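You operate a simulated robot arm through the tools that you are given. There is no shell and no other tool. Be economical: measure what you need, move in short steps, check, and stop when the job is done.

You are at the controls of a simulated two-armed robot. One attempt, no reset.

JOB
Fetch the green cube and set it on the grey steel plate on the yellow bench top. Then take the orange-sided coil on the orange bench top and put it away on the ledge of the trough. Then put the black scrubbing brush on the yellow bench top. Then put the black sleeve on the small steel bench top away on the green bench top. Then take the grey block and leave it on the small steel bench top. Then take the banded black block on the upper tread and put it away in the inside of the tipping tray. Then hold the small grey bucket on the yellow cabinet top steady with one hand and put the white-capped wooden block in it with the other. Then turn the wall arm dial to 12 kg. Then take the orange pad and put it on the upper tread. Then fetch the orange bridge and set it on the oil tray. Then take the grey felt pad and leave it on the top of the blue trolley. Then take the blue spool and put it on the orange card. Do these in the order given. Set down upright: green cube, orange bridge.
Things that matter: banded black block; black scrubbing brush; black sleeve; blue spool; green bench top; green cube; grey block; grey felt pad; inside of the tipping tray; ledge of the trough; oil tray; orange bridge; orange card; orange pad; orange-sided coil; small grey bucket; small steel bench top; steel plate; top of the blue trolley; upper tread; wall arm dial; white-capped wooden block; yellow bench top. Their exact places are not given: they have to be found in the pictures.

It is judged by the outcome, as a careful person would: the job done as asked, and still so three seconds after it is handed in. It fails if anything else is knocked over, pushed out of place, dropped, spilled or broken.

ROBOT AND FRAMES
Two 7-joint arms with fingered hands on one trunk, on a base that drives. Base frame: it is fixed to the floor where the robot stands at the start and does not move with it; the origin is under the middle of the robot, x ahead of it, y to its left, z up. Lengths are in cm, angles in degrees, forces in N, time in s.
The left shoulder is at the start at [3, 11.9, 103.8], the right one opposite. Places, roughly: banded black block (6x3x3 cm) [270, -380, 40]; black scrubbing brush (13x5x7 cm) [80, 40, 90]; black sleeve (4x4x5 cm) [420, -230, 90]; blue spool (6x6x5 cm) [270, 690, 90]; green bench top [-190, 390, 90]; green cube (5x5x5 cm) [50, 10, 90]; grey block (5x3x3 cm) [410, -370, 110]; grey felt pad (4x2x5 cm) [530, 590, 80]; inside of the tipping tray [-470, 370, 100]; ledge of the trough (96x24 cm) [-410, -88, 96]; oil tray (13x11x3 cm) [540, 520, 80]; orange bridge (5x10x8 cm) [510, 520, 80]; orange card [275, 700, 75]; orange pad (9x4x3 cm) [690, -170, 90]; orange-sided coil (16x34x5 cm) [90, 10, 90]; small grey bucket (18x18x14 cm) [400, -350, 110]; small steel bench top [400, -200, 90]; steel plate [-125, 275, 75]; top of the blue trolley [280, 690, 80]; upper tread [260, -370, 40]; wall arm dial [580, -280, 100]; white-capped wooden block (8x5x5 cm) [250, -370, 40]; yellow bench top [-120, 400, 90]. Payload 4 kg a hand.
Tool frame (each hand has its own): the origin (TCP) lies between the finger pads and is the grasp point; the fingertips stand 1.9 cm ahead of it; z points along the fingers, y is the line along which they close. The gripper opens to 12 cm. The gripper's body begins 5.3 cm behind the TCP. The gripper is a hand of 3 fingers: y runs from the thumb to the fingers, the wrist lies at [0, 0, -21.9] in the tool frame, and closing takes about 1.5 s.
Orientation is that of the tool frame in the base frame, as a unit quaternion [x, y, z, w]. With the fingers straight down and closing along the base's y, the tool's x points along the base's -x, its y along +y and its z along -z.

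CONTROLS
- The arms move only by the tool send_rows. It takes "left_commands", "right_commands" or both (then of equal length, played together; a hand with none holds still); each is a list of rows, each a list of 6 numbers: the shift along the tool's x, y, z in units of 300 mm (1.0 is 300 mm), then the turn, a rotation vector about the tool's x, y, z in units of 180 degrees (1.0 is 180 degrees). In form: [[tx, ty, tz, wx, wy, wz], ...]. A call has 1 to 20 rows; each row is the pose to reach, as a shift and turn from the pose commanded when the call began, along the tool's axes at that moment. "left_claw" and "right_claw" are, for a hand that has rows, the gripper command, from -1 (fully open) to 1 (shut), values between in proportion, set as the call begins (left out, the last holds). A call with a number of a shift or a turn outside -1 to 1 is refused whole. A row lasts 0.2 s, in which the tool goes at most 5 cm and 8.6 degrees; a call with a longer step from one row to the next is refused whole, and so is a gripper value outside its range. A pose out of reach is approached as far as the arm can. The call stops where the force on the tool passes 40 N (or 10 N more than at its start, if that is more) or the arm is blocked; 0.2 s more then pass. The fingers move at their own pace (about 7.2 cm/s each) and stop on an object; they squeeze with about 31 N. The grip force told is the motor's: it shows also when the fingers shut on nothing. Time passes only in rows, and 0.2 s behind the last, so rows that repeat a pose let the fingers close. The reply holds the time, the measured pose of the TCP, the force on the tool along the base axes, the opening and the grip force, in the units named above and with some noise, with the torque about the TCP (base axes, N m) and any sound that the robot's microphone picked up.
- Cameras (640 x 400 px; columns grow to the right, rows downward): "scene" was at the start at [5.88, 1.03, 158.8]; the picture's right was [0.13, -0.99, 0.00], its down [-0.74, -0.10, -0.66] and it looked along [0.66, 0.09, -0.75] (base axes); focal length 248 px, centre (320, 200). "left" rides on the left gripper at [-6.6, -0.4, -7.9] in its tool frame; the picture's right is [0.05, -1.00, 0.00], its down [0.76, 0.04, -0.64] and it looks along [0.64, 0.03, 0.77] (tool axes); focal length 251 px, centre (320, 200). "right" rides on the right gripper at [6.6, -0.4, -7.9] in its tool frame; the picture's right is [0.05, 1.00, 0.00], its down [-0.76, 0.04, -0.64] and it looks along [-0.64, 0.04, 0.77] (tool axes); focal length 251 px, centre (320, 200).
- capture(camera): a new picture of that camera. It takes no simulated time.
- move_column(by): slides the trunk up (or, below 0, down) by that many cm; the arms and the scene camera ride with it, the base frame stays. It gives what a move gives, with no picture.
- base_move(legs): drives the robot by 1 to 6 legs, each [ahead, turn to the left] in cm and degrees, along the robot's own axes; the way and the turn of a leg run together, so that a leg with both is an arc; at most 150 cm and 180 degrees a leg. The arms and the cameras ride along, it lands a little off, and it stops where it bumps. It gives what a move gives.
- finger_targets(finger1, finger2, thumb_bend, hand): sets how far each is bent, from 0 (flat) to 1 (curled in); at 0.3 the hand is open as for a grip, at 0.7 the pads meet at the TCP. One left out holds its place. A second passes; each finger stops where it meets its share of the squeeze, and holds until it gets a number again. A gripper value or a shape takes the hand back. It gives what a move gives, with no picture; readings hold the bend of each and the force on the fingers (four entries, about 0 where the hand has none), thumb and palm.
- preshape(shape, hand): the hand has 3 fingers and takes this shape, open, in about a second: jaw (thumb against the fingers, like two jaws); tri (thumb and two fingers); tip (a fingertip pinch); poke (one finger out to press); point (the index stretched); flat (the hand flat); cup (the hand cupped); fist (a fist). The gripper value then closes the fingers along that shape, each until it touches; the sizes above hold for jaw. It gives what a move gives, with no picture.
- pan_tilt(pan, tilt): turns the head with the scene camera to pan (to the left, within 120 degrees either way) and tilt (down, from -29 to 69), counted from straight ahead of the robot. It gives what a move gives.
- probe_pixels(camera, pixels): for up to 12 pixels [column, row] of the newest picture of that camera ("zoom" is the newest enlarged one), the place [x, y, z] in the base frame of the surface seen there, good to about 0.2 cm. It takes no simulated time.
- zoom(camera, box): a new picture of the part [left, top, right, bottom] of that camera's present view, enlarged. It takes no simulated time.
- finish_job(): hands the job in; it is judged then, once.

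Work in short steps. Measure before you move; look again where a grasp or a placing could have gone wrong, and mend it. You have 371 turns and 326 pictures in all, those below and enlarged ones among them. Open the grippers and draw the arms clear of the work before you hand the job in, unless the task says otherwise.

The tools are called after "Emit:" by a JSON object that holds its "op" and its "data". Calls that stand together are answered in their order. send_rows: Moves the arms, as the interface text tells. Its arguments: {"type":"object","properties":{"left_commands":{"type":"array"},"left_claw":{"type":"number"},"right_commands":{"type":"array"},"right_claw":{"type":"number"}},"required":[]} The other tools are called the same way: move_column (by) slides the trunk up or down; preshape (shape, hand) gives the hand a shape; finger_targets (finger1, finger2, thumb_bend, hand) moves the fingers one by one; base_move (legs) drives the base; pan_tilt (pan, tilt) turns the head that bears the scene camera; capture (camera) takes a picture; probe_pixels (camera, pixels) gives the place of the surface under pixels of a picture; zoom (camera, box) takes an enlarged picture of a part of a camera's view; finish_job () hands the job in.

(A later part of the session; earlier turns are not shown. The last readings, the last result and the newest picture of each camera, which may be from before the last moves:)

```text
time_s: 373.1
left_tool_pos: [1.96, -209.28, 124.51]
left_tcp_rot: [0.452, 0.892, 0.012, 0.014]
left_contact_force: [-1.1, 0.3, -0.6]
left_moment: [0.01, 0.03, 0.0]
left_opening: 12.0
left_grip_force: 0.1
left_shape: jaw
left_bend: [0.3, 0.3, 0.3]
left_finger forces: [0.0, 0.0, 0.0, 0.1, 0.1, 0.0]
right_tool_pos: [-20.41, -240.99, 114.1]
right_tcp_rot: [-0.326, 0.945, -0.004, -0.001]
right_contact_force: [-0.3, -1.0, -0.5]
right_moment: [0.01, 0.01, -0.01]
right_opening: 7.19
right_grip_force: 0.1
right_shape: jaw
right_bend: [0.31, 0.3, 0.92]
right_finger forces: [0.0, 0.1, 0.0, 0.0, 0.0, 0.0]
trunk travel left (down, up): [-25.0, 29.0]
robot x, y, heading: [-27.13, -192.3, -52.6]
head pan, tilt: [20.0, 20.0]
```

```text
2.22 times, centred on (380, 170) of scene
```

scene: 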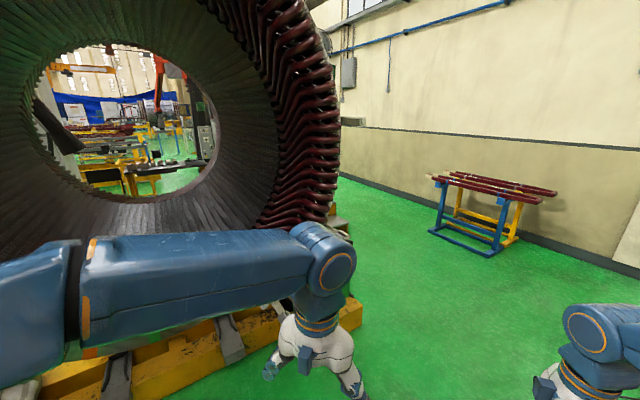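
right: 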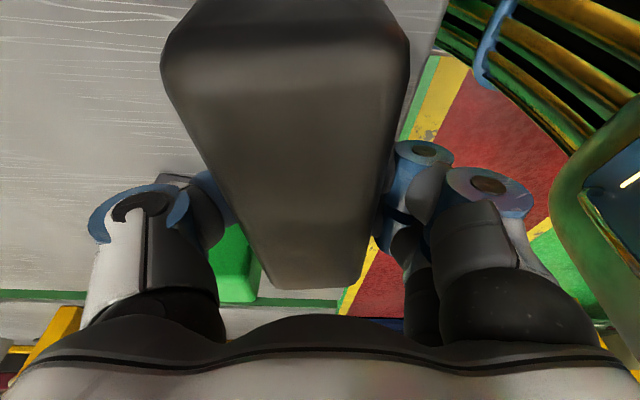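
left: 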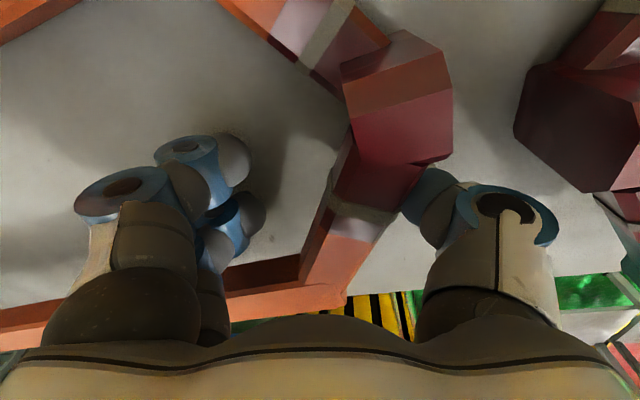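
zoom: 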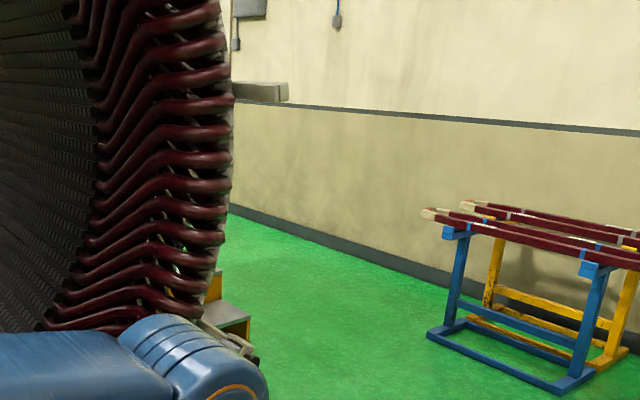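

Corridor is y≈-330…-490. I drive down and turn east along it.

Emit:
{"op": "base_move", "data": {"legs": [[0, -14], [150, 0], [85, 0], [0, 40]]}}

Emit:
{"op": "base_move", "data": {"legs": [[0, 29]]}}

Emit:
{"op": "base_move", "data": {"legs": [[70, 0]]}}

Emit:
{"op": "pan_tilt", "data": {"pan": 10, "tilt": 25}}

Emit:
{"op": "capture", "data": {"camera": "scene"}}

```text
time_s: 387.4
left_tool_pos: [98.06, -410.3, 124.5]
left_tcp_rot: [0.24, 0.971, 0.014, 0.01]
left_contact_force: [0.2, -0.4, 0.0]
left_moment: [-0.01, 0.01, -0.01]
left_opening: 12.02
left_grip_force: 0.0
left_shape: jaw
left_bend: [0.3, 0.3, 0.3]
left_finger forces: [0.0, 0.0, 0.0, 0.0, 0.1, 0.0]
right_tool_pos: [91.45, -448.71, 114.17]
right_tcp_rot: [-0.529, 0.849, -0.004, 0.0]
right_contact_force: [-0.3, 0.7, 0.0]
right_moment: [-0.01, -0.02, -0.01]
right_opening: 7.22
right_grip_force: 0.0
right_shape: jaw
right_bend: [0.31, 0.3, 0.92]
right_finger forces: [0.0, 0.1, 0.0, 0.0, 0.1, 0.1]
trunk travel left (down, up): [-25.0, 29.0]
robot x, y, heading: [62.16, -411.78, -27.3]
head pan, tilt: [20.0, 20.0]
```

```text
time_s: 389.2
left_tool_pos: [92.74, -393.15, 124.55]
left_tcp_rot: [-0.011, 1.0, 0.015, 0.006]
left_contact_force: [-0.3, 0.3, 0.9]
left_moment: [0.04, -0.02, -0.02]
left_opening: 11.99
left_grip_force: 0.2
left_shape: jaw
left_bend: [0.3, 0.3, 0.3]
left_finger forces: [0.0, 0.0, 0.0, 0.0, 0.0, 0.1]
right_tool_pos: [105.79, -429.83, 114.16]
right_tcp_rot: [0.726, -0.688, 0.005, -0.001]
right_contact_force: [-0.3, -0.5, 0.3]
right_moment: [-0.03, 0.02, 0.04]
right_opening: 7.21
right_grip_force: 0.2
right_shape: jaw
right_bend: [0.31, 0.31, 0.92]
right_finger forces: [0.1, 0.0, 0.0, 0.0, 0.0, 0.0]
trunk travel left (down, up): [-25.0, 29.0]
robot x, y, heading: [61.86, -414.24, 1.9]
head pan, tilt: [20.0, 20.0]
```

```text
time_s: 393.0
left_tool_pos: [162.68, -391.37, 124.52]
left_tcp_rot: [-0.01, 1.0, 0.016, 0.006]
left_contact_force: [0.5, -0.6, -0.2]
left_moment: [0.01, 0.03, 0.0]
left_opening: 11.98
left_grip_force: 0.0
left_shape: jaw
left_bend: [0.3, 0.3, 0.3]
left_finger forces: [0.0, 0.1, 0.0, 0.1, 0.0, 0.0]
right_tool_pos: [175.53, -428.08, 114.17]
right_tcp_rot: [0.725, -0.689, 0.005, -0.001]
right_contact_force: [-0.3, 0.0, 0.5]
right_moment: [0.05, 0.04, -0.02]
right_opening: 7.17
right_grip_force: 0.1
right_shape: jaw
right_bend: [0.31, 0.31, 0.92]
right_finger forces: [0.0, 0.0, 0.1, 0.0, 0.0, 0.0]
trunk travel left (down, up): [-25.0, 29.0]
robot x, y, heading: [132.28, -411.96, 1.3]
head pan, tilt: [20.0, 20.0]
```

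```text
time_s: 393.8
left_tool_pos: [162.61, -391.32, 124.52]
left_tcp_rot: [-0.01, 1.0, 0.016, 0.006]
left_contact_force: [0.1, -0.3, 0.0]
left_moment: [0.0, 0.01, 0.02]
left_opening: 11.98
left_grip_force: 0.1
left_shape: jaw
left_bend: [0.3, 0.3, 0.3]
left_finger forces: [0.0, 0.0, 0.0, 0.0, 0.0, 0.2]
right_tool_pos: [175.47, -428.02, 114.12]
right_tcp_rot: [0.725, -0.689, 0.004, -0.002]
right_contact_force: [0.1, 0.2, -0.4]
right_moment: [0.01, -0.03, 0.05]
right_opening: 7.2
right_grip_force: 0.1
right_shape: jaw
right_bend: [0.31, 0.31, 0.92]
right_finger forces: [0.0, 0.0, 0.0, 0.1, 0.0, 0.1]
trunk travel left (down, up): [-25.0, 29.0]
robot x, y, heading: [132.03, -411.48, 1.1]
head pan, tilt: [10.0, 25.0]
```

```text
216 pictures are left
```

scene: 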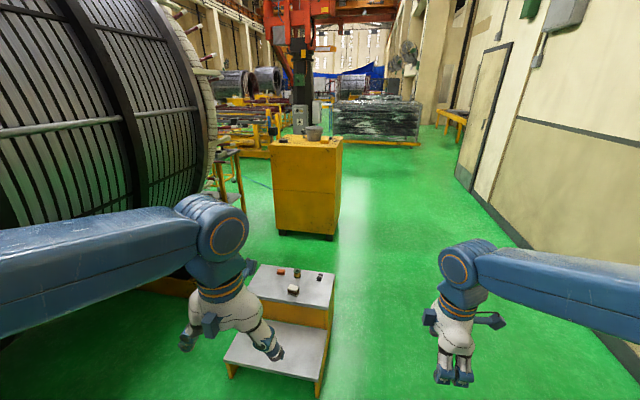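

The treads, yellow cabinet with bucket and the way east are all visible. I zoom to identify items and measure positions.

Emit:
{"op": "zoom", "data": {"camera": "scene", "box": [210, 90, 370, 330]}}

Emit:
{"op": "probe_pixels", "data": {"camera": "scene", "pixels": [[281, 271], [297, 272], [319, 275], [293, 289], [290, 300], [265, 345], [305, 235], [305, 140], [313, 132], [235, 160], [333, 237], [330, 310]]}}

```text
1.67 times, centred on (290, 210) of scene
```

zoom: 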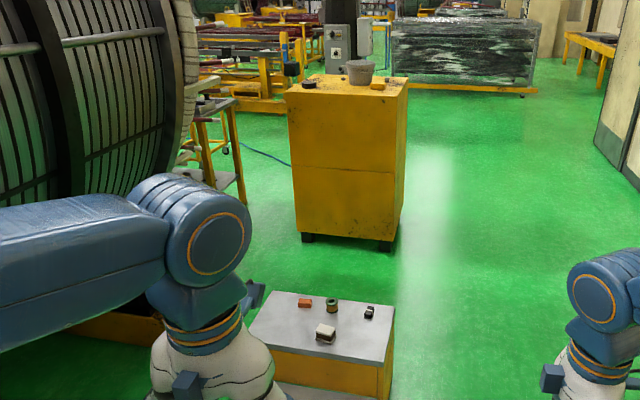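

```text
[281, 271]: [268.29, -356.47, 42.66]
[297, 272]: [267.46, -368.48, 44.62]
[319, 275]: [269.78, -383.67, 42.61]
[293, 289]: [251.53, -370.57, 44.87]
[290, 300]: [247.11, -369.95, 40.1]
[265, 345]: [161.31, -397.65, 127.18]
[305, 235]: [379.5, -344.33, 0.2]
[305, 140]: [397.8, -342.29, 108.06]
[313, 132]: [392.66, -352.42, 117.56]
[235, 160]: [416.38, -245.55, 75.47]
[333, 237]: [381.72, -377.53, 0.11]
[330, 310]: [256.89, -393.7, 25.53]
```

Treads' right edge is y≈-394, so I swing right to y≈-440 before passing, then go on east beyond the cabinet.

Emit:
{"op": "base_move", "data": {"legs": [[0, -28], [60, 0], [0, 27]]}}

Emit:
{"op": "base_move", "data": {"legs": [[150, 0], [130, 0], [0, 45]]}}

Emit:
{"op": "base_move", "data": {"legs": [[0, 45]]}}

Emit:
{"op": "pan_tilt", "data": {"pan": 15, "tilt": 30}}

Emit:
{"op": "capture", "data": {"camera": "scene"}}

```text
time_s: 399.9
left_tool_pos: [217.24, -420.29, 124.58]
left_tcp_rot: [0.012, 1.0, 0.015, 0.006]
left_contact_force: [-0.7, 0.6, -0.2]
left_moment: [-0.01, 0.03, 0.01]
left_opening: 12.0
left_grip_force: 0.1
left_shape: jaw
left_bend: [0.3, 0.3, 0.3]
left_finger forces: [0.1, 0.0, 0.0, 0.0, 0.0, 0.1]
right_tool_pos: [228.78, -457.5, 114.27]
right_tcp_rot: [0.711, -0.703, 0.006, 0.0]
right_contact_force: [0.2, 0.1, -0.5]
right_moment: [-0.02, 0.02, -0.03]
right_opening: 7.2
right_grip_force: 0.0
right_shape: jaw
right_bend: [0.31, 0.31, 0.92]
right_finger forces: [0.0, 0.1, 0.0, 0.0, 0.0, 0.0]
trunk travel left (down, up): [-25.0, 29.0]
robot x, y, heading: [185.86, -442.1, -0.7]
head pan, tilt: [10.0, 25.0]
```

```text
time_s: 415.7
left_tool_pos: [472.42, -407.72, 124.43]
left_tcp_rot: [-0.383, 0.924, 0.015, 0.0]
left_contact_force: [0.0, 1.0, -0.2]
left_moment: [-0.03, 0.01, -0.04]
left_opening: 12.01
left_grip_force: 0.0
left_shape: jaw
left_bend: [0.3, 0.3, 0.3]
left_finger forces: [0.1, 0.1, 0.0, 0.0, 0.0, 0.0]
right_tool_pos: [507.26, -425.38, 114.06]
right_tcp_rot: [0.93, -0.368, 0.006, -0.002]
right_contact_force: [-0.7, -0.3, 0.3]
right_moment: [-0.02, -0.02, -0.01]
right_opening: 7.21
right_grip_force: 0.0
right_shape: jaw
right_bend: [0.31, 0.31, 0.92]
right_finger forces: [0.1, 0.0, 0.1, 0.1, 0.0, 0.0]
trunk travel left (down, up): [-25.0, 29.0]
robot x, y, heading: [469.79, -449.11, 45.9]
head pan, tilt: [10.0, 25.0]
stopped in leg 3: the robot was blocked; the commanded pose is now the measured one
```

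```text
time_s: 418.3
left_tool_pos: [442.34, -417.92, 124.4]
left_tcp_rot: [-0.707, 0.707, 0.014, -0.006]
left_contact_force: [-0.4, -0.3, -0.5]
left_moment: [0.0, -0.08, 0.01]
left_opening: 12.02
left_grip_force: 0.0
left_shape: jaw
left_bend: [0.3, 0.3, 0.3]
left_finger forces: [0.0, 0.0, 0.1, 0.0, 0.0, 0.0]
right_tool_pos: [479.44, -405.71, 114.15]
right_tcp_rot: [1.0, 0.014, 0.005, -0.003]
right_contact_force: [-0.7, 0.1, 0.6]
right_moment: [0.01, -0.01, -0.02]
right_opening: 7.19
right_grip_force: 0.1
right_shape: jaw
right_bend: [0.31, 0.31, 0.92]
right_finger forces: [0.0, 0.0, 0.1, 0.0, 0.0, 0.0]
trunk travel left (down, up): [-25.0, 29.0]
robot x, y, heading: [474.42, -448.89, 90.5]
head pan, tilt: [10.0, 25.0]
stopped in leg 1: the robot was blocked; the commanded pose is now the measured one
```

```text
time_s: 419.0
left_tool_pos: [442.8, -417.9, 124.45]
left_tcp_rot: [-0.707, 0.707, 0.015, -0.007]
left_contact_force: [0.0, 0.0, 0.4]
left_moment: [0.0, 0.02, 0.01]
left_opening: 11.99
left_grip_force: 0.1
left_shape: jaw
left_bend: [0.3, 0.3, 0.3]
left_finger forces: [0.1, 0.0, 0.0, 0.1, 0.0, 0.0]
right_tool_pos: [479.8, -405.76, 114.1]
right_tcp_rot: [1.0, 0.013, 0.003, -0.003]
right_contact_force: [-0.5, 0.0, -0.5]
right_moment: [0.03, 0.0, 0.0]
right_opening: 7.2
right_grip_force: 0.0
right_shape: jaw
right_bend: [0.31, 0.31, 0.92]
right_finger forces: [0.0, 0.1, 0.1, 0.1, 0.1, 0.1]
trunk travel left (down, up): [-25.0, 29.0]
robot x, y, heading: [474.5, -448.8, 90.6]
head pan, tilt: [15.0, 30.0]
```

```text
214 pictures are left
```

scene: 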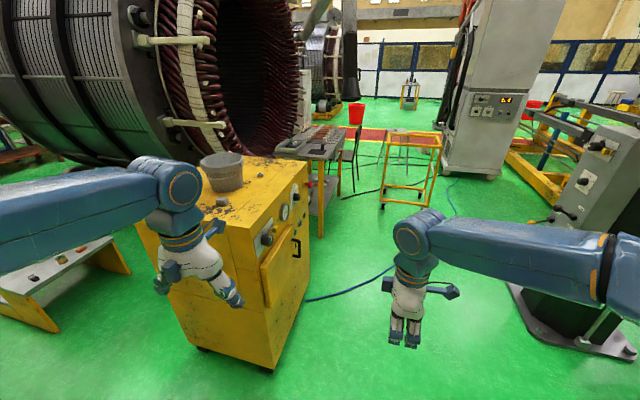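

I measure the cabinet edges, steel bench, sleeve candidates, and bucket/grey block.

Emit:
{"op": "zoom", "data": {"camera": "scene", "box": [180, 110, 370, 260]}}

Emit:
{"op": "probe_pixels", "data": {"camera": "scene", "pixels": [[258, 230], [308, 165], [272, 370], [305, 300], [222, 160], [300, 200], [320, 237], [340, 195], [395, 205], [385, 270], [545, 330], [510, 285]]}}

```text
2.67 times, centred on (275, 185) of scene
```

zoom: 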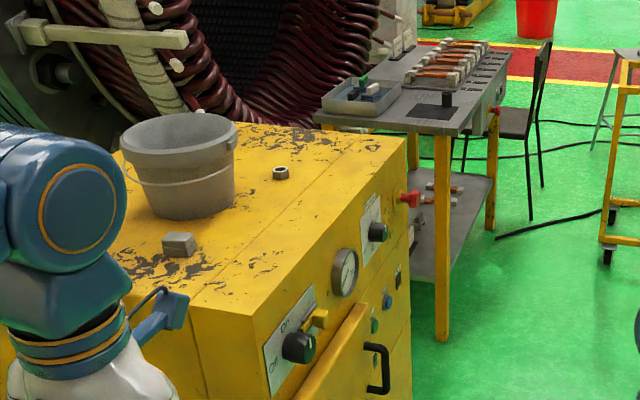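

```text
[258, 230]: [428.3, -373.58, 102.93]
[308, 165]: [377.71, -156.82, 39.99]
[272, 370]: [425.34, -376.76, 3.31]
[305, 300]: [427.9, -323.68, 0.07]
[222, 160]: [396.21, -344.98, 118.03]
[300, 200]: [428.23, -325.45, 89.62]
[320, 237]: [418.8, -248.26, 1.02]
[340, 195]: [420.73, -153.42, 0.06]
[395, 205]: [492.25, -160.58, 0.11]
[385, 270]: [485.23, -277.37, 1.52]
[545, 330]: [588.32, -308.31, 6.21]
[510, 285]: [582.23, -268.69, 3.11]
```

The sleeve stands near the steel bench's south-east corner. I drive north beside the cabinet and turn to face the bench from the east.

Emit:
{"op": "base_move", "data": {"legs": [[150, 0], [62, 0], [0, 45]]}}

Emit:
{"op": "base_move", "data": {"legs": [[0, 44]]}}

Emit:
{"op": "pan_tilt", "data": {"pan": 0, "tilt": 50}}

Emit:
{"op": "capture", "data": {"camera": "scene"}}

```text
time_s: 431.5
left_tool_pos: [427.71, -233.08, 124.45]
left_tcp_rot: [0.913, -0.407, -0.012, 0.01]
left_contact_force: [-0.1, -0.5, -0.2]
left_moment: [0.0, -0.01, 0.01]
left_opening: 12.01
left_grip_force: 0.0
left_shape: jaw
left_bend: [0.3, 0.3, 0.3]
left_finger forces: [0.0, 0.1, 0.0, 0.1, 0.0, 0.1]
right_tool_pos: [447.02, -199.19, 114.14]
right_tcp_rot: [0.929, 0.371, 0.003, -0.005]
right_contact_force: [0.0, -0.1, 1.0]
right_moment: [0.04, -0.01, 0.0]
right_opening: 7.22
right_grip_force: 0.1
right_shape: jaw
right_bend: [0.31, 0.31, 0.92]
right_finger forces: [0.0, 0.0, 0.0, 0.0, 0.0, 0.0]
trunk travel left (down, up): [-25.0, 29.0]
robot x, y, heading: [475.48, -231.84, 133.8]
head pan, tilt: [15.0, 30.0]
stopped in leg 3: the robot was blocked; the commanded pose is now the measured one
```

```text
time_s: 433.7
left_tool_pos: [439.44, -263.34, 124.54]
left_tcp_rot: [0.997, -0.07, -0.009, 0.016]
left_contact_force: [0.2, 0.1, -0.6]
left_moment: [0.06, 0.0, 0.0]
left_opening: 11.99
left_grip_force: 0.1
left_shape: jaw
left_bend: [0.3, 0.3, 0.3]
left_finger forces: [0.1, 0.0, 0.0, 0.0, 0.1, 0.0]
right_tool_pos: [432.26, -224.81, 114.25]
right_tcp_rot: [0.745, 0.667, 0.0, -0.005]
right_contact_force: [-0.5, 0.0, -0.6]
right_moment: [0.07, 0.0, -0.01]
right_opening: 7.18
right_grip_force: 0.0
right_shape: jaw
right_bend: [0.31, 0.31, 0.92]
right_finger forces: [0.0, 0.0, 0.1, 0.0, 0.0, 0.0]
trunk travel left (down, up): [-25.0, 29.0]
robot x, y, heading: [475.87, -227.9, 174.7]
head pan, tilt: [15.0, 30.0]
stopped in leg 1: the robot was blocked; the commanded pose is now the measured one
```

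```text
time_s: 434.5
left_tool_pos: [439.48, -263.06, 124.58]
left_tcp_rot: [0.997, -0.069, -0.008, 0.015]
left_contact_force: [0.5, 0.3, 1.2]
left_moment: [0.0, 0.02, 0.0]
left_opening: 12.0
left_grip_force: 0.2
left_shape: jaw
left_bend: [0.3, 0.3, 0.3]
left_finger forces: [0.0, 0.0, 0.0, 0.0, 0.1, 0.0]
right_tool_pos: [432.42, -224.78, 114.13]
right_tcp_rot: [0.745, 0.667, 0.0, -0.005]
right_contact_force: [0.6, 0.1, -0.7]
right_moment: [-0.05, 0.01, 0.01]
right_opening: 7.18
right_grip_force: 0.1
right_shape: jaw
right_bend: [0.31, 0.31, 0.92]
right_finger forces: [0.0, 0.0, 0.1, 0.0, 0.0, 0.0]
trunk travel left (down, up): [-25.0, 29.0]
robot x, y, heading: [475.97, -227.89, 174.7]
head pan, tilt: [0.0, 50.0]
```

```text
212 pictures are left
```

scene: 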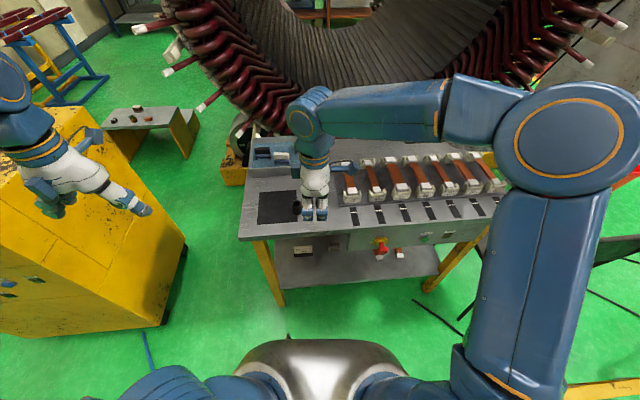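

The right hand hides the sleeve; I look through the right camera.

Emit:
{"op": "capture", "data": {"camera": "right"}}

Emit:
{"op": "zoom", "data": {"camera": "scene", "box": [220, 130, 380, 270]}}

```text
211 pictures are left
```

right: 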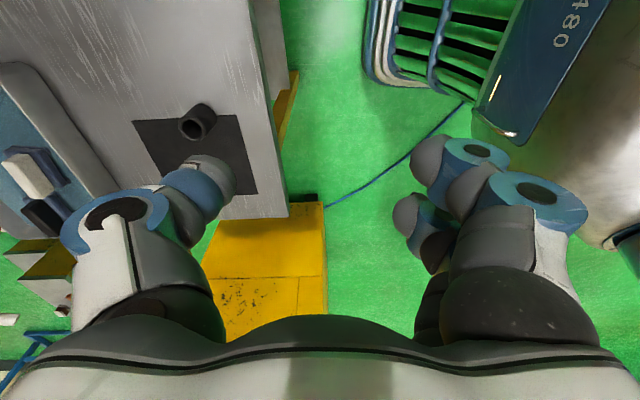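

```text
2.86 times, centred on (300, 200) of scene
```

zoom: 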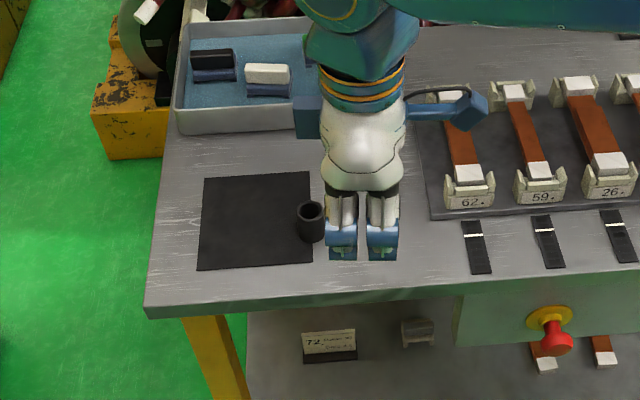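

The sleeve is a hollow cylinder standing at the mat's edge; I probe it.

Emit:
{"op": "probe_pixels", "data": {"camera": "right", "pixels": [[204, 106], [212, 117], [196, 138], [190, 122], [180, 130], [150, 140], [230, 120], [175, 100], [250, 70]]}}

Emit:
{"op": "probe_pixels", "data": {"camera": "zoom", "pixels": [[303, 205], [318, 207], [311, 235], [311, 204], [230, 230], [440, 280], [465, 190], [250, 110]]}}

```text
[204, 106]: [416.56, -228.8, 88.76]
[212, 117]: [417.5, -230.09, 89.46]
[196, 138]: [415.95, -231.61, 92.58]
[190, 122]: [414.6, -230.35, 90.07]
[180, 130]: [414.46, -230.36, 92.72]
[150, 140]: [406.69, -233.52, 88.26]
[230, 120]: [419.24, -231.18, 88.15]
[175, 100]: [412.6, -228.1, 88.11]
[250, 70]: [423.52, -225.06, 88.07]
```

```text
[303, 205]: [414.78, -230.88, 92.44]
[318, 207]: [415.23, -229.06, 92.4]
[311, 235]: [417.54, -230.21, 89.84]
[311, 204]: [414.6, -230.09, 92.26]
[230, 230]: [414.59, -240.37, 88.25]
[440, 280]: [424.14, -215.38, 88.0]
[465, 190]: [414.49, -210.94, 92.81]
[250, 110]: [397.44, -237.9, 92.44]
```

Sleeve centre (415.7,-230.1), z 88.2–92.8. I go 13 cm closer, then bring the right hand over it.

Emit:
{"op": "base_move", "data": {"legs": [[13, 0]]}}

```text
time_s: 435.8
left_tool_pos: [426.23, -262.04, 124.47]
left_tcp_rot: [0.997, -0.069, -0.008, 0.016]
left_contact_force: [-0.5, -0.3, 0.0]
left_moment: [-0.01, -0.03, -0.03]
left_opening: 11.99
left_grip_force: 0.1
left_shape: jaw
left_bend: [0.3, 0.3, 0.3]
left_finger forces: [0.0, 0.1, 0.1, 0.0, 0.0, 0.0]
right_tool_pos: [419.13, -223.61, 114.17]
right_tcp_rot: [0.746, 0.666, 0.002, -0.005]
right_contact_force: [-0.2, -0.4, -0.9]
right_moment: [0.01, 0.01, 0.02]
right_opening: 7.19
right_grip_force: 0.0
right_shape: jaw
right_bend: [0.31, 0.31, 0.92]
right_finger forces: [0.0, 0.0, 0.0, 0.1, 0.0, 0.1]
trunk travel left (down, up): [-25.0, 29.0]
robot x, y, heading: [462.87, -226.58, 174.7]
head pan, tilt: [0.0, 50.0]
```

Move above the sleeve at z≈99.

Emit:
{"op": "send_rows", "data": {"right_commands": [[-0.076, -0.03, 0.07, 0, 0, 0], [-0.152, -0.06, 0.16, 0, 0, 0], [-0.228, -0.089, 0.28, 0, 0, 0], [-0.228, -0.089, 0.4, 0, 0, 0], [-0.228, -0.089, 0.5, 0, 0, 0]]}}

Emit:
{"op": "capture", "data": {"camera": "right"}}

```text
time_s: 437.0
left_tool_pos: [426.44, -262.01, 124.53]
left_tcp_rot: [0.997, -0.069, -0.009, 0.015]
left_contact_force: [0.0, 0.2, 0.9]
left_moment: [0.01, 0.02, 0.03]
left_opening: 11.98
left_grip_force: 0.1
left_shape: jaw
left_bend: [0.3, 0.3, 0.3]
left_finger forces: [0.0, 0.0, 0.1, 0.0, 0.0, 0.0]
right_tool_pos: [415.94, -230.08, 99.15]
right_tcp_rot: [0.745, 0.667, 0.001, -0.006]
right_contact_force: [-0.1, -0.5, -0.4]
right_moment: [-0.03, 0.04, 0.02]
right_opening: 7.19
right_grip_force: 0.2
right_shape: jaw
right_bend: [0.31, 0.31, 0.92]
right_finger forces: [0.1, 0.1, 0.1, 0.0, 0.1, 0.0]
trunk travel left (down, up): [-25.0, 29.0]
robot x, y, heading: [462.64, -226.31, 175.2]
head pan, tilt: [0.0, 50.0]
```

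```text
209 pictures are left
```

right: 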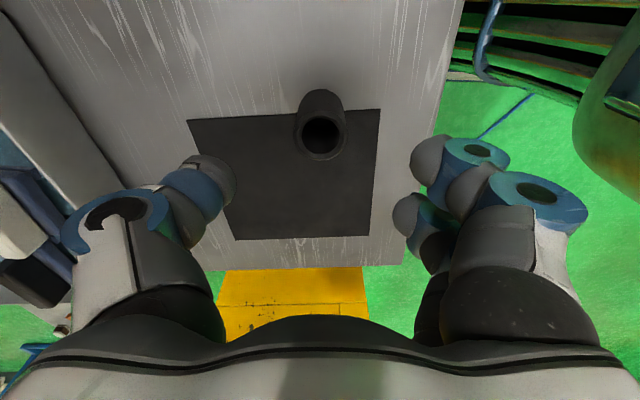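

Centred; descend to z≈91, close and lift.

Emit:
{"op": "send_rows", "data": {"right_commands": [[0, 0, 0.12, 0, 0, 0], [0, 0, 0.22, 0, 0, 0], [0, 0, 0.275, 0, 0, 0]]}}

Emit:
{"op": "send_rows", "data": {"right_commands": [[0, 0, 0, 0, 0, 0], [0, 0, 0, 0, 0, 0], [0, 0, 0, 0, 0, 0], [0, 0, 0, 0, 0, 0], [0, 0, 0, 0, 0, 0]], "right_claw": 1}}

Emit:
{"op": "send_rows", "data": {"right_commands": [[0, 0, -0.1, 0, 0, 0], [0, 0, -0.25, 0, 0, 0], [0, 0, -0.4, 0, 0, 0], [0, 0, -0.55, 0, 0, 0], [0, 0, -0.7, 0, 0, 0], [0, 0, -0.8, 0, 0, 0]]}}

Emit:
{"op": "capture", "data": {"camera": "right"}}

```text
time_s: 437.8
left_tool_pos: [426.42, -261.89, 124.54]
left_tcp_rot: [0.997, -0.069, -0.008, 0.015]
left_contact_force: [-0.4, -1.3, 0.4]
left_moment: [0.0, -0.04, 0.01]
left_opening: 12.02
left_grip_force: 0.1
left_shape: jaw
left_bend: [0.3, 0.3, 0.3]
left_finger forces: [0.0, 0.0, 0.0, 0.0, 0.0, 0.0]
right_tool_pos: [415.56, -229.74, 90.9]
right_tcp_rot: [0.745, 0.667, 0.0, -0.006]
right_contact_force: [0.6, 0.6, -0.6]
right_moment: [-0.02, 0.01, -0.03]
right_opening: 7.2
right_grip_force: 0.0
right_shape: jaw
right_bend: [0.31, 0.31, 0.92]
right_finger forces: [0.0, 0.0, 0.0, 0.0, 0.1, 0.1]
trunk travel left (down, up): [-25.0, 29.0]
robot x, y, heading: [462.6, -226.55, 175.0]
head pan, tilt: [0.0, 50.0]
```

```text
time_s: 439.0
left_tool_pos: [426.63, -262.09, 124.68]
left_tcp_rot: [0.998, -0.069, -0.008, 0.015]
left_contact_force: [-0.7, -0.8, 1.0]
left_moment: [0.03, 0.01, 0.02]
left_opening: 12.01
left_grip_force: 0.1
left_shape: jaw
left_bend: [0.3, 0.3, 0.3]
left_finger forces: [0.0, 0.0, 0.0, 0.0, 0.0, 0.0]
right_tool_pos: [415.64, -229.62, 91.07]
right_tcp_rot: [0.746, 0.666, -0.001, -0.006]
right_contact_force: [-1.0, 3.1, 9.3]
right_moment: [-0.14, -0.14, 0.04]
right_opening: 0.89
right_grip_force: 30.4
right_shape: jaw
right_bend: [0.74, 0.46, 0.88]
right_finger forces: [0.0, 22.5, 0.0, 0.0, 29.4, 0.0]
trunk travel left (down, up): [-25.0, 29.0]
robot x, y, heading: [462.15, -226.48, 174.9]
head pan, tilt: [0.0, 50.0]
```

```text
time_s: 440.4
left_tool_pos: [426.39, -262.09, 124.73]
left_tcp_rot: [0.997, -0.069, -0.009, 0.015]
left_contact_force: [0.2, -0.2, -0.1]
left_moment: [0.0, -0.03, -0.03]
left_opening: 12.0
left_grip_force: 0.1
left_shape: jaw
left_bend: [0.3, 0.3, 0.3]
left_finger forces: [0.1, 0.0, 0.0, 0.0, 0.0, 0.1]
right_tool_pos: [415.75, -230.14, 114.92]
right_tcp_rot: [0.745, 0.667, 0.001, -0.006]
right_contact_force: [0.0, 0.1, -0.4]
right_moment: [-0.01, 0.03, -0.02]
right_opening: 0.81
right_grip_force: 30.6
right_shape: jaw
right_bend: [0.74, 0.46, 0.88]
right_finger forces: [0.0, 22.3, 0.1, 0.0, 25.9, 0.1]
trunk travel left (down, up): [-25.0, 29.0]
robot x, y, heading: [462.9, -226.52, 175.0]
head pan, tilt: [0.0, 50.0]
```

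```text
208 pictures are left
```

right: 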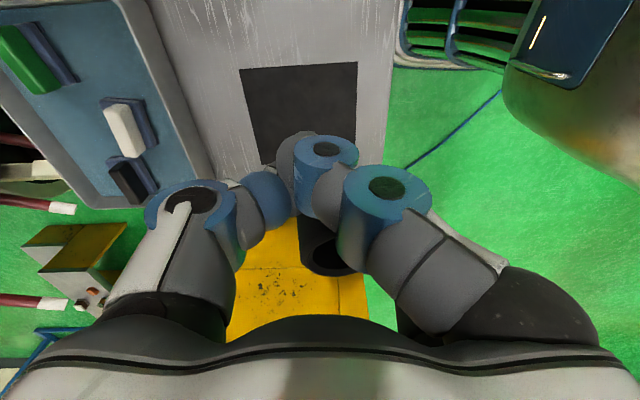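

Only one finger bears on the sleeve, so I set it back and regrip with the "tri" shape, better for a round part.

Emit:
{"op": "send_rows", "data": {"right_commands": [[0, 0, 0.15, 0, 0, 0], [0, 0, 0.3, 0, 0, 0], [0, 0, 0.45, 0, 0, 0], [0, 0, 0.6, 0, 0, 0], [0, 0, 0.72, 0, 0, 0], [0, 0, 0.79, 0, 0, 0]]}}

Emit:
{"op": "send_rows", "data": {"right_commands": [[0, 0, 0, 0, 0, 0], [0, 0, 0, 0, 0, 0], [0, 0, 0, 0, 0, 0], [0, 0, 0, 0, 0, 0]], "right_claw": -0.3}}

Emit:
{"op": "send_rows", "data": {"right_commands": [[0, 0, -0.12, 0, 0, 0], [0, 0, -0.27, 0, 0, 0]]}}

Emit:
{"op": "capture", "data": {"camera": "right"}}

```text
time_s: 441.8
left_tool_pos: [426.36, -261.95, 124.59]
left_tcp_rot: [0.997, -0.069, -0.007, 0.015]
left_contact_force: [0.6, 1.0, 0.2]
left_moment: [0.0, -0.04, 0.0]
left_opening: 12.0
left_grip_force: 0.0
left_shape: jaw
left_bend: [0.3, 0.3, 0.3]
left_finger forces: [0.0, 0.1, 0.1, 0.1, 0.1, 0.0]
right_tool_pos: [415.64, -230.14, 91.19]
right_tcp_rot: [0.745, 0.667, 0.0, -0.006]
right_contact_force: [0.3, 0.0, -0.4]
right_moment: [-0.01, -0.01, -0.01]
right_opening: 0.79
right_grip_force: 30.8
right_shape: jaw
right_bend: [0.74, 0.46, 0.88]
right_finger forces: [0.1, 22.2, 0.0, 0.0, 25.9, 0.0]
trunk travel left (down, up): [-25.0, 29.0]
robot x, y, heading: [462.42, -226.53, 174.9]
head pan, tilt: [0.0, 50.0]
```

```text
time_s: 442.8
left_tool_pos: [426.44, -261.93, 124.55]
left_tcp_rot: [0.997, -0.069, -0.008, 0.015]
left_contact_force: [0.2, -0.3, -0.3]
left_moment: [0.0, -0.01, 0.04]
left_opening: 11.97
left_grip_force: 0.0
left_shape: jaw
left_bend: [0.3, 0.3, 0.3]
left_finger forces: [0.0, 0.0, 0.1, 0.0, 0.0, 0.1]
right_tool_pos: [415.73, -230.07, 91.37]
right_tcp_rot: [0.745, 0.667, -0.001, -0.006]
right_contact_force: [-0.5, 0.9, 0.0]
right_moment: [-0.03, 0.02, 0.0]
right_opening: 7.77
right_grip_force: 0.1
right_shape: jaw
right_bend: [0.29, 0.29, 0.16]
right_finger forces: [0.1, 0.1, 0.0, 0.0, 0.1, 0.0]
trunk travel left (down, up): [-25.0, 29.0]
robot x, y, heading: [463.04, -226.3, 175.0]
head pan, tilt: [0.0, 50.0]
```

```text
time_s: 443.4
left_tool_pos: [426.48, -262.02, 124.54]
left_tcp_rot: [0.998, -0.068, -0.008, 0.015]
left_contact_force: [0.2, 0.0, 0.5]
left_moment: [0.03, 0.0, 0.0]
left_opening: 12.0
left_grip_force: 0.1
left_shape: jaw
left_bend: [0.3, 0.3, 0.3]
left_finger forces: [0.0, 0.0, 0.0, 0.0, 0.1, 0.1]
right_tool_pos: [415.67, -230.05, 99.36]
right_tcp_rot: [0.746, 0.666, 0.0, -0.005]
right_contact_force: [0.2, 0.1, 0.5]
right_moment: [0.01, 0.04, 0.02]
right_opening: 7.78
right_grip_force: 0.0
right_shape: jaw
right_bend: [0.29, 0.29, 0.16]
right_finger forces: [0.0, 0.1, 0.1, 0.0, 0.0, 0.1]
trunk travel left (down, up): [-25.0, 29.0]
robot x, y, heading: [462.55, -226.03, 175.0]
head pan, tilt: [0.0, 50.0]
```

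```text
207 pictures are left
```

right: 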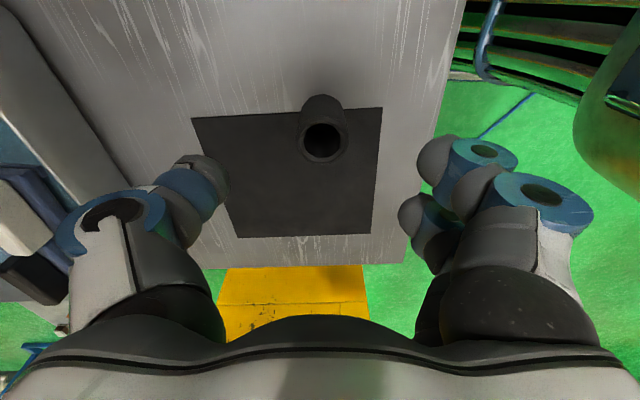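

I probe the sleeve's rim for its exact centre.

Emit:
{"op": "probe_pixels", "data": {"camera": "right", "pixels": [[303, 142], [344, 140], [322, 160], [322, 125], [322, 100], [308, 155], [338, 155]]}}

Emit:
{"op": "preshape", "data": {"shape": "tri", "hand": "right"}}

Emit:
{"op": "capture", "data": {"camera": "right"}}

```text
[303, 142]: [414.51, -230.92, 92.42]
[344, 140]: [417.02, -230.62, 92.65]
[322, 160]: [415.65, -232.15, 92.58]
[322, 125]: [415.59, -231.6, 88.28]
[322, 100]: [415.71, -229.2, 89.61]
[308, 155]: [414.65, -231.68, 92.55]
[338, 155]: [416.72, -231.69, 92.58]
```

```text
time_s: 444.3
left_tool_pos: [426.48, -262.09, 124.54]
left_tcp_rot: [0.997, -0.069, -0.008, 0.015]
left_contact_force: [0.6, 0.4, 0.2]
left_moment: [-0.02, 0.0, -0.02]
left_opening: 12.0
left_grip_force: 0.1
left_shape: jaw
left_bend: [0.3, 0.3, 0.3]
left_finger forces: [0.0, 0.0, 0.0, 0.1, 0.0, 0.0]
right_tool_pos: [415.58, -229.8, 99.28]
right_tcp_rot: [0.745, 0.667, 0.001, -0.006]
right_contact_force: [-0.6, 0.1, 0.3]
right_moment: [-0.01, 0.03, 0.0]
right_opening: 11.96
right_grip_force: 0.0
right_shape: tri
right_bend: [0.3, 0.3, 0.3]
right_finger forces: [0.0, 0.0, 0.0, 0.0, 0.1, 0.0]
trunk travel left (down, up): [-25.0, 29.0]
robot x, y, heading: [462.86, -226.74, 174.9]
head pan, tilt: [0.0, 50.0]
```

```text
206 pictures are left
```

right: 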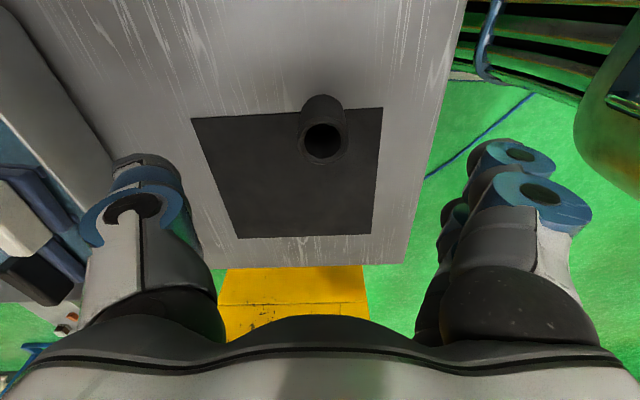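

Sleeve centre is (415.7,-231.0): my grip was 1 cm off along the fingers. Shift, descend and close.

Emit:
{"op": "send_rows", "data": {"right_commands": [[-0.036, 0, 0.05, 0, 0, 0], [-0.036, 0, 0.15, 0, 0, 0], [-0.036, 0, 0.25, 0, 0, 0], [-0.036, 0, 0.29, 0, 0, 0]]}}

Emit:
{"op": "send_rows", "data": {"right_commands": [[0, 0, 0, 0, 0, 0], [0, 0, 0, 0, 0, 0], [0, 0, 0, 0, 0, 0], [0, 0, 0, 0, 0, 0], [0, 0, 0, 0, 0, 0], [0, 0, 0, 0, 0, 0]], "right_claw": 1}}

Emit:
{"op": "send_rows", "data": {"right_commands": [[0, 0, -0.1, 0, 0, 0], [0, 0, -0.25, 0, 0, 0], [0, 0, -0.4, 0, 0, 0], [0, 0, -0.55, 0, 0, 0], [0, 0, -0.7, 0, 0, 0], [0, 0, -0.8, 0, 0, 0]]}}

Emit:
{"op": "capture", "data": {"camera": "right"}}

```text
time_s: 445.3
left_tool_pos: [426.42, -262.02, 124.6]
left_tcp_rot: [0.998, -0.069, -0.008, 0.014]
left_contact_force: [-0.2, 0.0, 0.0]
left_moment: [-0.06, -0.01, 0.03]
left_opening: 11.99
left_grip_force: 0.0
left_shape: jaw
left_bend: [0.3, 0.3, 0.3]
left_finger forces: [0.0, 0.1, 0.1, 0.0, 0.0, 0.0]
right_tool_pos: [415.37, -230.79, 90.54]
right_tcp_rot: [0.746, 0.666, 0.0, -0.007]
right_contact_force: [0.4, 0.1, -0.1]
right_moment: [0.02, -0.03, -0.01]
right_opening: 11.99
right_grip_force: 0.1
right_shape: tri
right_bend: [0.3, 0.3, 0.3]
right_finger forces: [0.0, 0.1, 0.1, 0.0, 0.0, 0.0]
trunk travel left (down, up): [-25.0, 29.0]
robot x, y, heading: [462.76, -226.69, 174.9]
head pan, tilt: [0.0, 50.0]
```

```text
time_s: 446.7
left_tool_pos: [426.4, -262.02, 124.59]
left_tcp_rot: [0.998, -0.069, -0.008, 0.015]
left_contact_force: [-0.6, 0.7, -0.2]
left_moment: [-0.03, 0.02, -0.01]
left_opening: 12.01
left_grip_force: 0.0
left_shape: jaw
left_bend: [0.3, 0.3, 0.3]
left_finger forces: [0.0, 0.0, 0.0, 0.1, 0.0, 0.0]
right_tool_pos: [415.34, -230.85, 90.45]
right_tcp_rot: [0.745, 0.667, 0.0, -0.007]
right_contact_force: [-1.2, 0.1, -0.5]
right_moment: [0.0, -0.01, 0.01]
right_opening: 2.34
right_grip_force: 30.7
right_shape: tri
right_bend: [0.47, 0.47, 0.91]
right_finger forces: [11.8, 11.7, 0.1, 0.0, 27.1, 0.1]
trunk travel left (down, up): [-25.0, 29.0]
robot x, y, heading: [462.63, -226.07, 174.8]
head pan, tilt: [0.0, 50.0]
```

```text
time_s: 448.1
left_tool_pos: [426.42, -261.97, 124.59]
left_tcp_rot: [0.997, -0.069, -0.008, 0.015]
left_contact_force: [-0.3, -0.8, -0.4]
left_moment: [-0.02, 0.02, -0.04]
left_opening: 11.99
left_grip_force: 0.0
left_shape: jaw
left_bend: [0.3, 0.3, 0.3]
left_finger forces: [0.0, 0.0, 0.1, 0.1, 0.0, 0.0]
right_tool_pos: [415.83, -231.13, 114.73]
right_tcp_rot: [0.745, 0.667, 0.0, -0.006]
right_contact_force: [-0.1, 0.4, -0.8]
right_moment: [0.02, 0.0, -0.01]
right_opening: 2.3
right_grip_force: 31.2
right_shape: tri
right_bend: [0.47, 0.47, 0.91]
right_finger forces: [11.7, 11.8, 0.0, 0.0, 27.0, 0.0]
trunk travel left (down, up): [-25.0, 29.0]
robot x, y, heading: [462.87, -226.08, 174.7]
head pan, tilt: [0.0, 50.0]
```

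```text
205 pictures are left
```

right: 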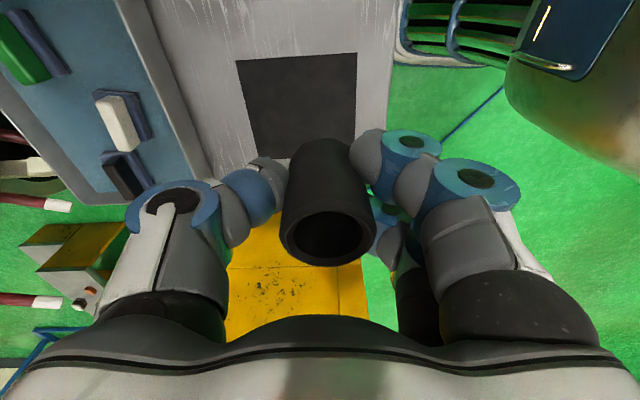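

Firm three-point grip. Now drive back: out past the cabinet, west along the corridor, and up to the aisle.

Emit:
{"op": "base_move", "data": {"legs": [[-13, 0], [0, 45]]}}

Emit:
{"op": "base_move", "data": {"legs": [[0, 45]]}}

Emit:
{"op": "base_move", "data": {"legs": [[150, 0], [65, 0], [0, -45]]}}

Emit:
{"op": "base_move", "data": {"legs": [[0, -45]]}}

```text
time_s: 451.0
left_tool_pos: [465.47, -277.55, 124.45]
left_tcp_rot: [0.975, 0.223, -0.003, 0.016]
left_contact_force: [-0.2, -0.6, 0.1]
left_moment: [0.04, -0.02, 0.0]
left_opening: 11.98
left_grip_force: 0.1
left_shape: jaw
left_bend: [0.3, 0.3, 0.3]
left_finger forces: [0.0, 0.0, 0.0, 0.1, 0.0, 0.0]
right_tool_pos: [439.53, -257.63, 114.54]
right_tcp_rot: [0.523, 0.852, 0.0, -0.007]
right_contact_force: [0.1, -0.5, -0.8]
right_moment: [0.08, -0.01, -0.01]
right_opening: 2.29
right_grip_force: 30.5
right_shape: tri
right_bend: [0.48, 0.47, 0.91]
right_finger forces: [11.6, 12.0, 0.0, 0.0, 27.3, 0.1]
trunk travel left (down, up): [-25.0, 29.0]
robot x, y, heading: [474.96, -224.27, -150.7]
head pan, tilt: [0.0, 50.0]
stopped in leg 2: the robot was blocked; the commanded pose is now the measured one
```

```text
time_s: 452.9
left_tool_pos: [495.52, -273.55, 124.61]
left_tcp_rot: [0.872, 0.489, 0.003, 0.017]
left_contact_force: [0.3, -0.9, 0.0]
left_moment: [0.05, 0.03, 0.01]
left_opening: 12.01
left_grip_force: 0.0
left_shape: jaw
left_bend: [0.3, 0.3, 0.3]
left_finger forces: [0.0, 0.1, 0.0, 0.0, 0.1, 0.0]
right_tool_pos: [462.81, -271.18, 114.7]
right_tcp_rot: [0.258, 0.966, -0.003, -0.007]
right_contact_force: [1.1, -0.7, -0.3]
right_moment: [0.02, 0.05, 0.0]
right_opening: 2.21
right_grip_force: 31.2
right_shape: tri
right_bend: [1.0, 0.47, 0.92]
right_finger forces: [9.7, 13.1, 0.0, 0.1, 24.7, 0.1]
trunk travel left (down, up): [-25.0, 29.0]
robot x, y, heading: [471.31, -222.8, -116.9]
head pan, tilt: [0.0, 50.0]
stopped in leg 1: the robot was blocked; the commanded pose is now the measured one
```

```text
time_s: 457.3
left_tool_pos: [464.39, -337.29, 124.53]
left_tcp_rot: [0.868, 0.496, 0.001, 0.017]
left_contact_force: [0.0, -0.2, -0.7]
left_moment: [0.04, 0.01, -0.01]
left_opening: 12.02
left_grip_force: 0.0
left_shape: jaw
left_bend: [0.3, 0.3, 0.3]
left_finger forces: [0.1, 0.0, 0.0, 0.1, 0.0, 0.0]
right_tool_pos: [431.83, -335.46, 114.82]
right_tcp_rot: [0.251, 0.968, -0.005, -0.006]
right_contact_force: [0.2, 0.1, -0.4]
right_moment: [-0.01, -0.01, 0.0]
right_opening: 2.22
right_grip_force: 30.8
right_shape: tri
right_bend: [1.0, 0.47, 0.92]
right_finger forces: [9.6, 13.3, 0.0, 0.1, 24.6, 0.0]
trunk travel left (down, up): [-25.0, 29.0]
robot x, y, heading: [439.93, -287.17, -115.8]
head pan, tilt: [0.0, 50.0]
stopped in leg 1: the robot was blocked; the commanded pose is now the measured one
```

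```text
time_s: 458.0
left_tool_pos: [464.25, -337.44, 124.54]
left_tcp_rot: [0.869, 0.495, 0.003, 0.018]
left_contact_force: [-0.7, 0.5, 0.1]
left_moment: [0.0, 0.0, -0.03]
left_opening: 12.01
left_grip_force: 0.1
left_shape: jaw
left_bend: [0.3, 0.3, 0.3]
left_finger forces: [0.0, 0.1, 0.1, 0.1, 0.0, 0.1]
right_tool_pos: [431.6, -335.33, 114.75]
right_tcp_rot: [0.251, 0.968, -0.004, -0.006]
right_contact_force: [-0.1, 0.2, 0.0]
right_moment: [0.0, 0.02, -0.05]
right_opening: 2.2
right_grip_force: 30.9
right_shape: tri
right_bend: [1.0, 0.47, 0.92]
right_finger forces: [9.7, 13.2, 0.0, 0.1, 24.6, 0.0]
trunk travel left (down, up): [-25.0, 29.0]
robot x, y, heading: [439.63, -286.83, -116.0]
head pan, tilt: [0.0, 50.0]
stopped in leg 1: the robot was blocked; the commanded pose is now the measured one
```

I turned less than assumed and ran up to the cabinet corner. I back away, then check the view.

Emit:
{"op": "base_move", "data": {"legs": [[-50, 0]]}}

Emit:
{"op": "capture", "data": {"camera": "scene"}}

Emit:
{"op": "capture", "data": {"camera": "right"}}

```text
time_s: 461.0
left_tool_pos: [486.25, -292.21, 124.65]
left_tcp_rot: [0.871, 0.491, 0.002, 0.018]
left_contact_force: [-0.4, 0.6, -0.5]
left_moment: [-0.01, 0.01, -0.01]
left_opening: 11.99
left_grip_force: 0.0
left_shape: jaw
left_bend: [0.3, 0.3, 0.3]
left_finger forces: [0.0, 0.0, 0.0, 0.0, 0.0, 0.0]
right_tool_pos: [453.68, -289.92, 114.82]
right_tcp_rot: [0.256, 0.967, -0.004, -0.006]
right_contact_force: [1.3, 0.3, 0.1]
right_moment: [0.0, -0.01, 0.01]
right_opening: 2.26
right_grip_force: 30.9
right_shape: tri
right_bend: [1.0, 0.47, 0.92]
right_finger forces: [9.6, 13.1, 0.0, 0.0, 24.6, 0.0]
trunk travel left (down, up): [-25.0, 29.0]
robot x, y, heading: [462.25, -241.38, -116.6]
head pan, tilt: [0.0, 50.0]
```

```text
204 pictures are left
```

scene: 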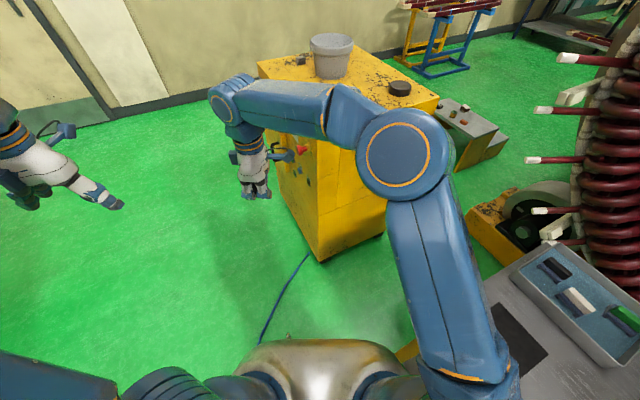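

```text
203 pictures are left
```

right: 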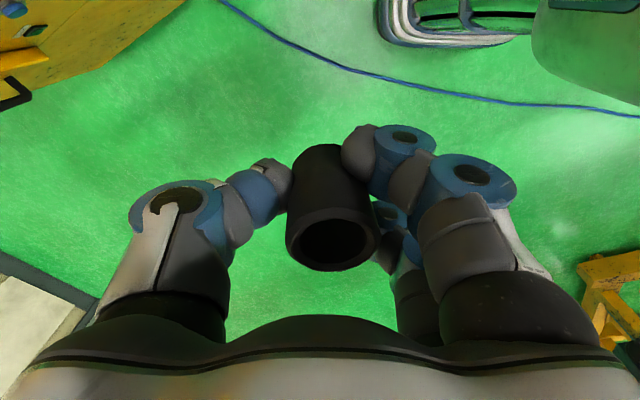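

Sleeve still well held. I turn to face south and confirm heading before driving.

Emit:
{"op": "base_move", "data": {"legs": [[0, 25]]}}

Emit:
{"op": "probe_pixels", "data": {"camera": "scene", "pixels": [[320, 260], [258, 65], [330, 45], [400, 90]]}}

```text
time_s: 462.9
left_tool_pos: [505.49, -278.31, 124.55]
left_tcp_rot: [0.746, 0.665, 0.005, 0.016]
left_contact_force: [0.6, 0.5, -0.6]
left_moment: [0.0, 0.03, 0.01]
left_opening: 12.0
left_grip_force: 0.1
left_shape: jaw
left_bend: [0.3, 0.3, 0.3]
left_finger forces: [0.0, 0.0, 0.0, 0.0, 0.0, 0.0]
right_tool_pos: [474.66, -289.5, 114.78]
right_tcp_rot: [0.045, 0.999, -0.006, -0.005]
right_contact_force: [0.9, -0.6, -0.6]
right_moment: [0.02, 0.04, 0.0]
right_opening: 2.03
right_grip_force: 31.1
right_shape: tri
right_bend: [1.0, 0.47, 0.94]
right_finger forces: [4.6, 17.6, 0.0, 0.0, 19.7, 0.0]
trunk travel left (down, up): [-25.0, 29.0]
robot x, y, heading: [459.19, -242.03, -92.4]
head pan, tilt: [0.0, 50.0]
stopped in leg 1: the robot was blocked; the commanded pose is now the measured one
```

```text
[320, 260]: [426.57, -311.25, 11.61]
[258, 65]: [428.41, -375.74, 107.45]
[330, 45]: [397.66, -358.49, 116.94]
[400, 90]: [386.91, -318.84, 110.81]
```

Cabinet undisturbed. I steer slightly east to clear it and go south.

Emit:
{"op": "base_move", "data": {"legs": [[0, 12], [110, 0]]}}

Emit:
{"op": "base_move", "data": {"legs": [[90, 0], [0, -30]]}}

Emit:
{"op": "base_move", "data": {"legs": [[0, -30]]}}

Emit:
{"op": "base_move", "data": {"legs": [[0, -30]]}}

Emit:
{"op": "capture", "data": {"camera": "right"}}

```text
time_s: 469.3
left_tool_pos: [529.45, -376.87, 124.68]
left_tcp_rot: [0.677, 0.736, 0.007, 0.017]
left_contact_force: [0.1, 0.8, 0.5]
left_moment: [-0.01, 0.02, 0.01]
left_opening: 11.99
left_grip_force: 0.1
left_shape: jaw
left_bend: [0.3, 0.3, 0.3]
left_finger forces: [0.1, 0.0, 0.1, 0.0, 0.1, 0.1]
right_tool_pos: [501.61, -394.0, 114.75]
right_tcp_rot: [-0.054, 0.999, -0.006, -0.004]
right_contact_force: [0.5, 0.2, -0.2]
right_moment: [0.05, 0.04, -0.01]
right_opening: 2.03
right_grip_force: 31.4
right_shape: tri
right_bend: [1.0, 0.47, 0.94]
right_finger forces: [4.8, 17.4, 0.1, 0.0, 19.3, 0.1]
trunk travel left (down, up): [-25.0, 29.0]
robot x, y, heading: [476.76, -350.49, -80.9]
head pan, tilt: [0.0, 50.0]
```

```text
time_s: 475.6
left_tool_pos: [524.44, -488.56, 124.69]
left_tcp_rot: [0.841, 0.541, 0.003, 0.018]
left_contact_force: [0.0, 0.1, 0.7]
left_moment: [0.0, -0.05, -0.03]
left_opening: 12.03
left_grip_force: 0.0
left_shape: jaw
left_bend: [0.3, 0.3, 0.3]
left_finger forces: [0.0, 0.0, 0.0, 0.1, 0.1, 0.0]
right_tool_pos: [491.94, -490.1, 114.98]
right_tcp_rot: [0.199, 0.98, -0.006, -0.004]
right_contact_force: [-0.6, -0.3, -0.7]
right_moment: [-0.01, -0.05, 0.01]
right_opening: 1.99
right_grip_force: 30.9
right_shape: tri
right_bend: [1.0, 0.47, 0.95]
right_finger forces: [4.2, 17.6, 0.0, 0.0, 19.0, 0.1]
trunk travel left (down, up): [-25.0, 29.0]
robot x, y, heading: [495.09, -441.08, -109.4]
head pan, tilt: [0.0, 50.0]
stopped in leg 2: the robot was blocked; the commanded pose is now the measured one
```

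```text
time_s: 477.6
left_tool_pos: [497.54, -497.21, 124.82]
left_tcp_rot: [0.95, 0.312, -0.002, 0.019]
left_contact_force: [-0.6, 0.6, -0.3]
left_moment: [-0.01, -0.07, -0.03]
left_opening: 12.0
left_grip_force: 0.1
left_shape: jaw
left_bend: [0.3, 0.3, 0.3]
left_finger forces: [0.0, 0.1, 0.1, 0.0, 0.0, 0.1]
right_tool_pos: [468.39, -482.37, 114.84]
right_tcp_rot: [0.44, 0.898, -0.004, -0.006]
right_contact_force: [0.8, 0.2, 0.9]
right_moment: [0.0, -0.04, -0.01]
right_opening: 1.97
right_grip_force: 31.3
right_shape: tri
right_bend: [1.0, 0.47, 0.95]
right_finger forces: [4.4, 16.8, 0.0, 0.0, 18.4, 0.0]
trunk travel left (down, up): [-25.0, 29.0]
robot x, y, heading: [497.42, -443.5, -139.5]
head pan, tilt: [0.0, 50.0]
stopped in leg 1: the robot was blocked; the commanded pose is now the measured one
```

```text
time_s: 479.7
left_tool_pos: [470.8, -490.41, 124.71]
left_tcp_rot: [0.998, 0.062, -0.007, 0.018]
left_contact_force: [0.6, 0.5, 0.2]
left_moment: [-0.06, 0.02, 0.0]
left_opening: 12.01
left_grip_force: 0.1
left_shape: jaw
left_bend: [0.3, 0.3, 0.3]
left_finger forces: [0.0, 0.0, 0.0, 0.0, 0.0, 0.0]
right_tool_pos: [452.74, -463.34, 114.83]
right_tcp_rot: [0.652, 0.758, -0.002, -0.006]
right_contact_force: [-0.1, 0.4, -0.1]
right_moment: [-0.04, 0.02, 0.0]
right_opening: 1.98
right_grip_force: 31.2
right_shape: tri
right_bend: [1.0, 0.47, 0.95]
right_finger forces: [4.4, 16.6, 0.1, 0.0, 17.9, 0.0]
trunk travel left (down, up): [-25.0, 29.0]
robot x, y, heading: [497.6, -447.46, -168.8]
head pan, tilt: [0.0, 50.0]
stopped in leg 1: the robot was blocked; the commanded pose is now the measured one
```

```text
202 pictures are left
```

right: 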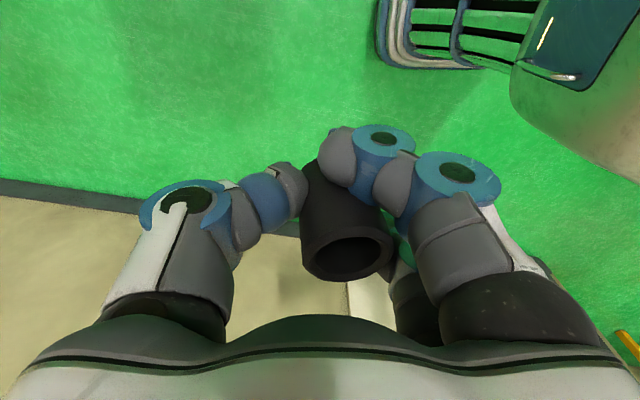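

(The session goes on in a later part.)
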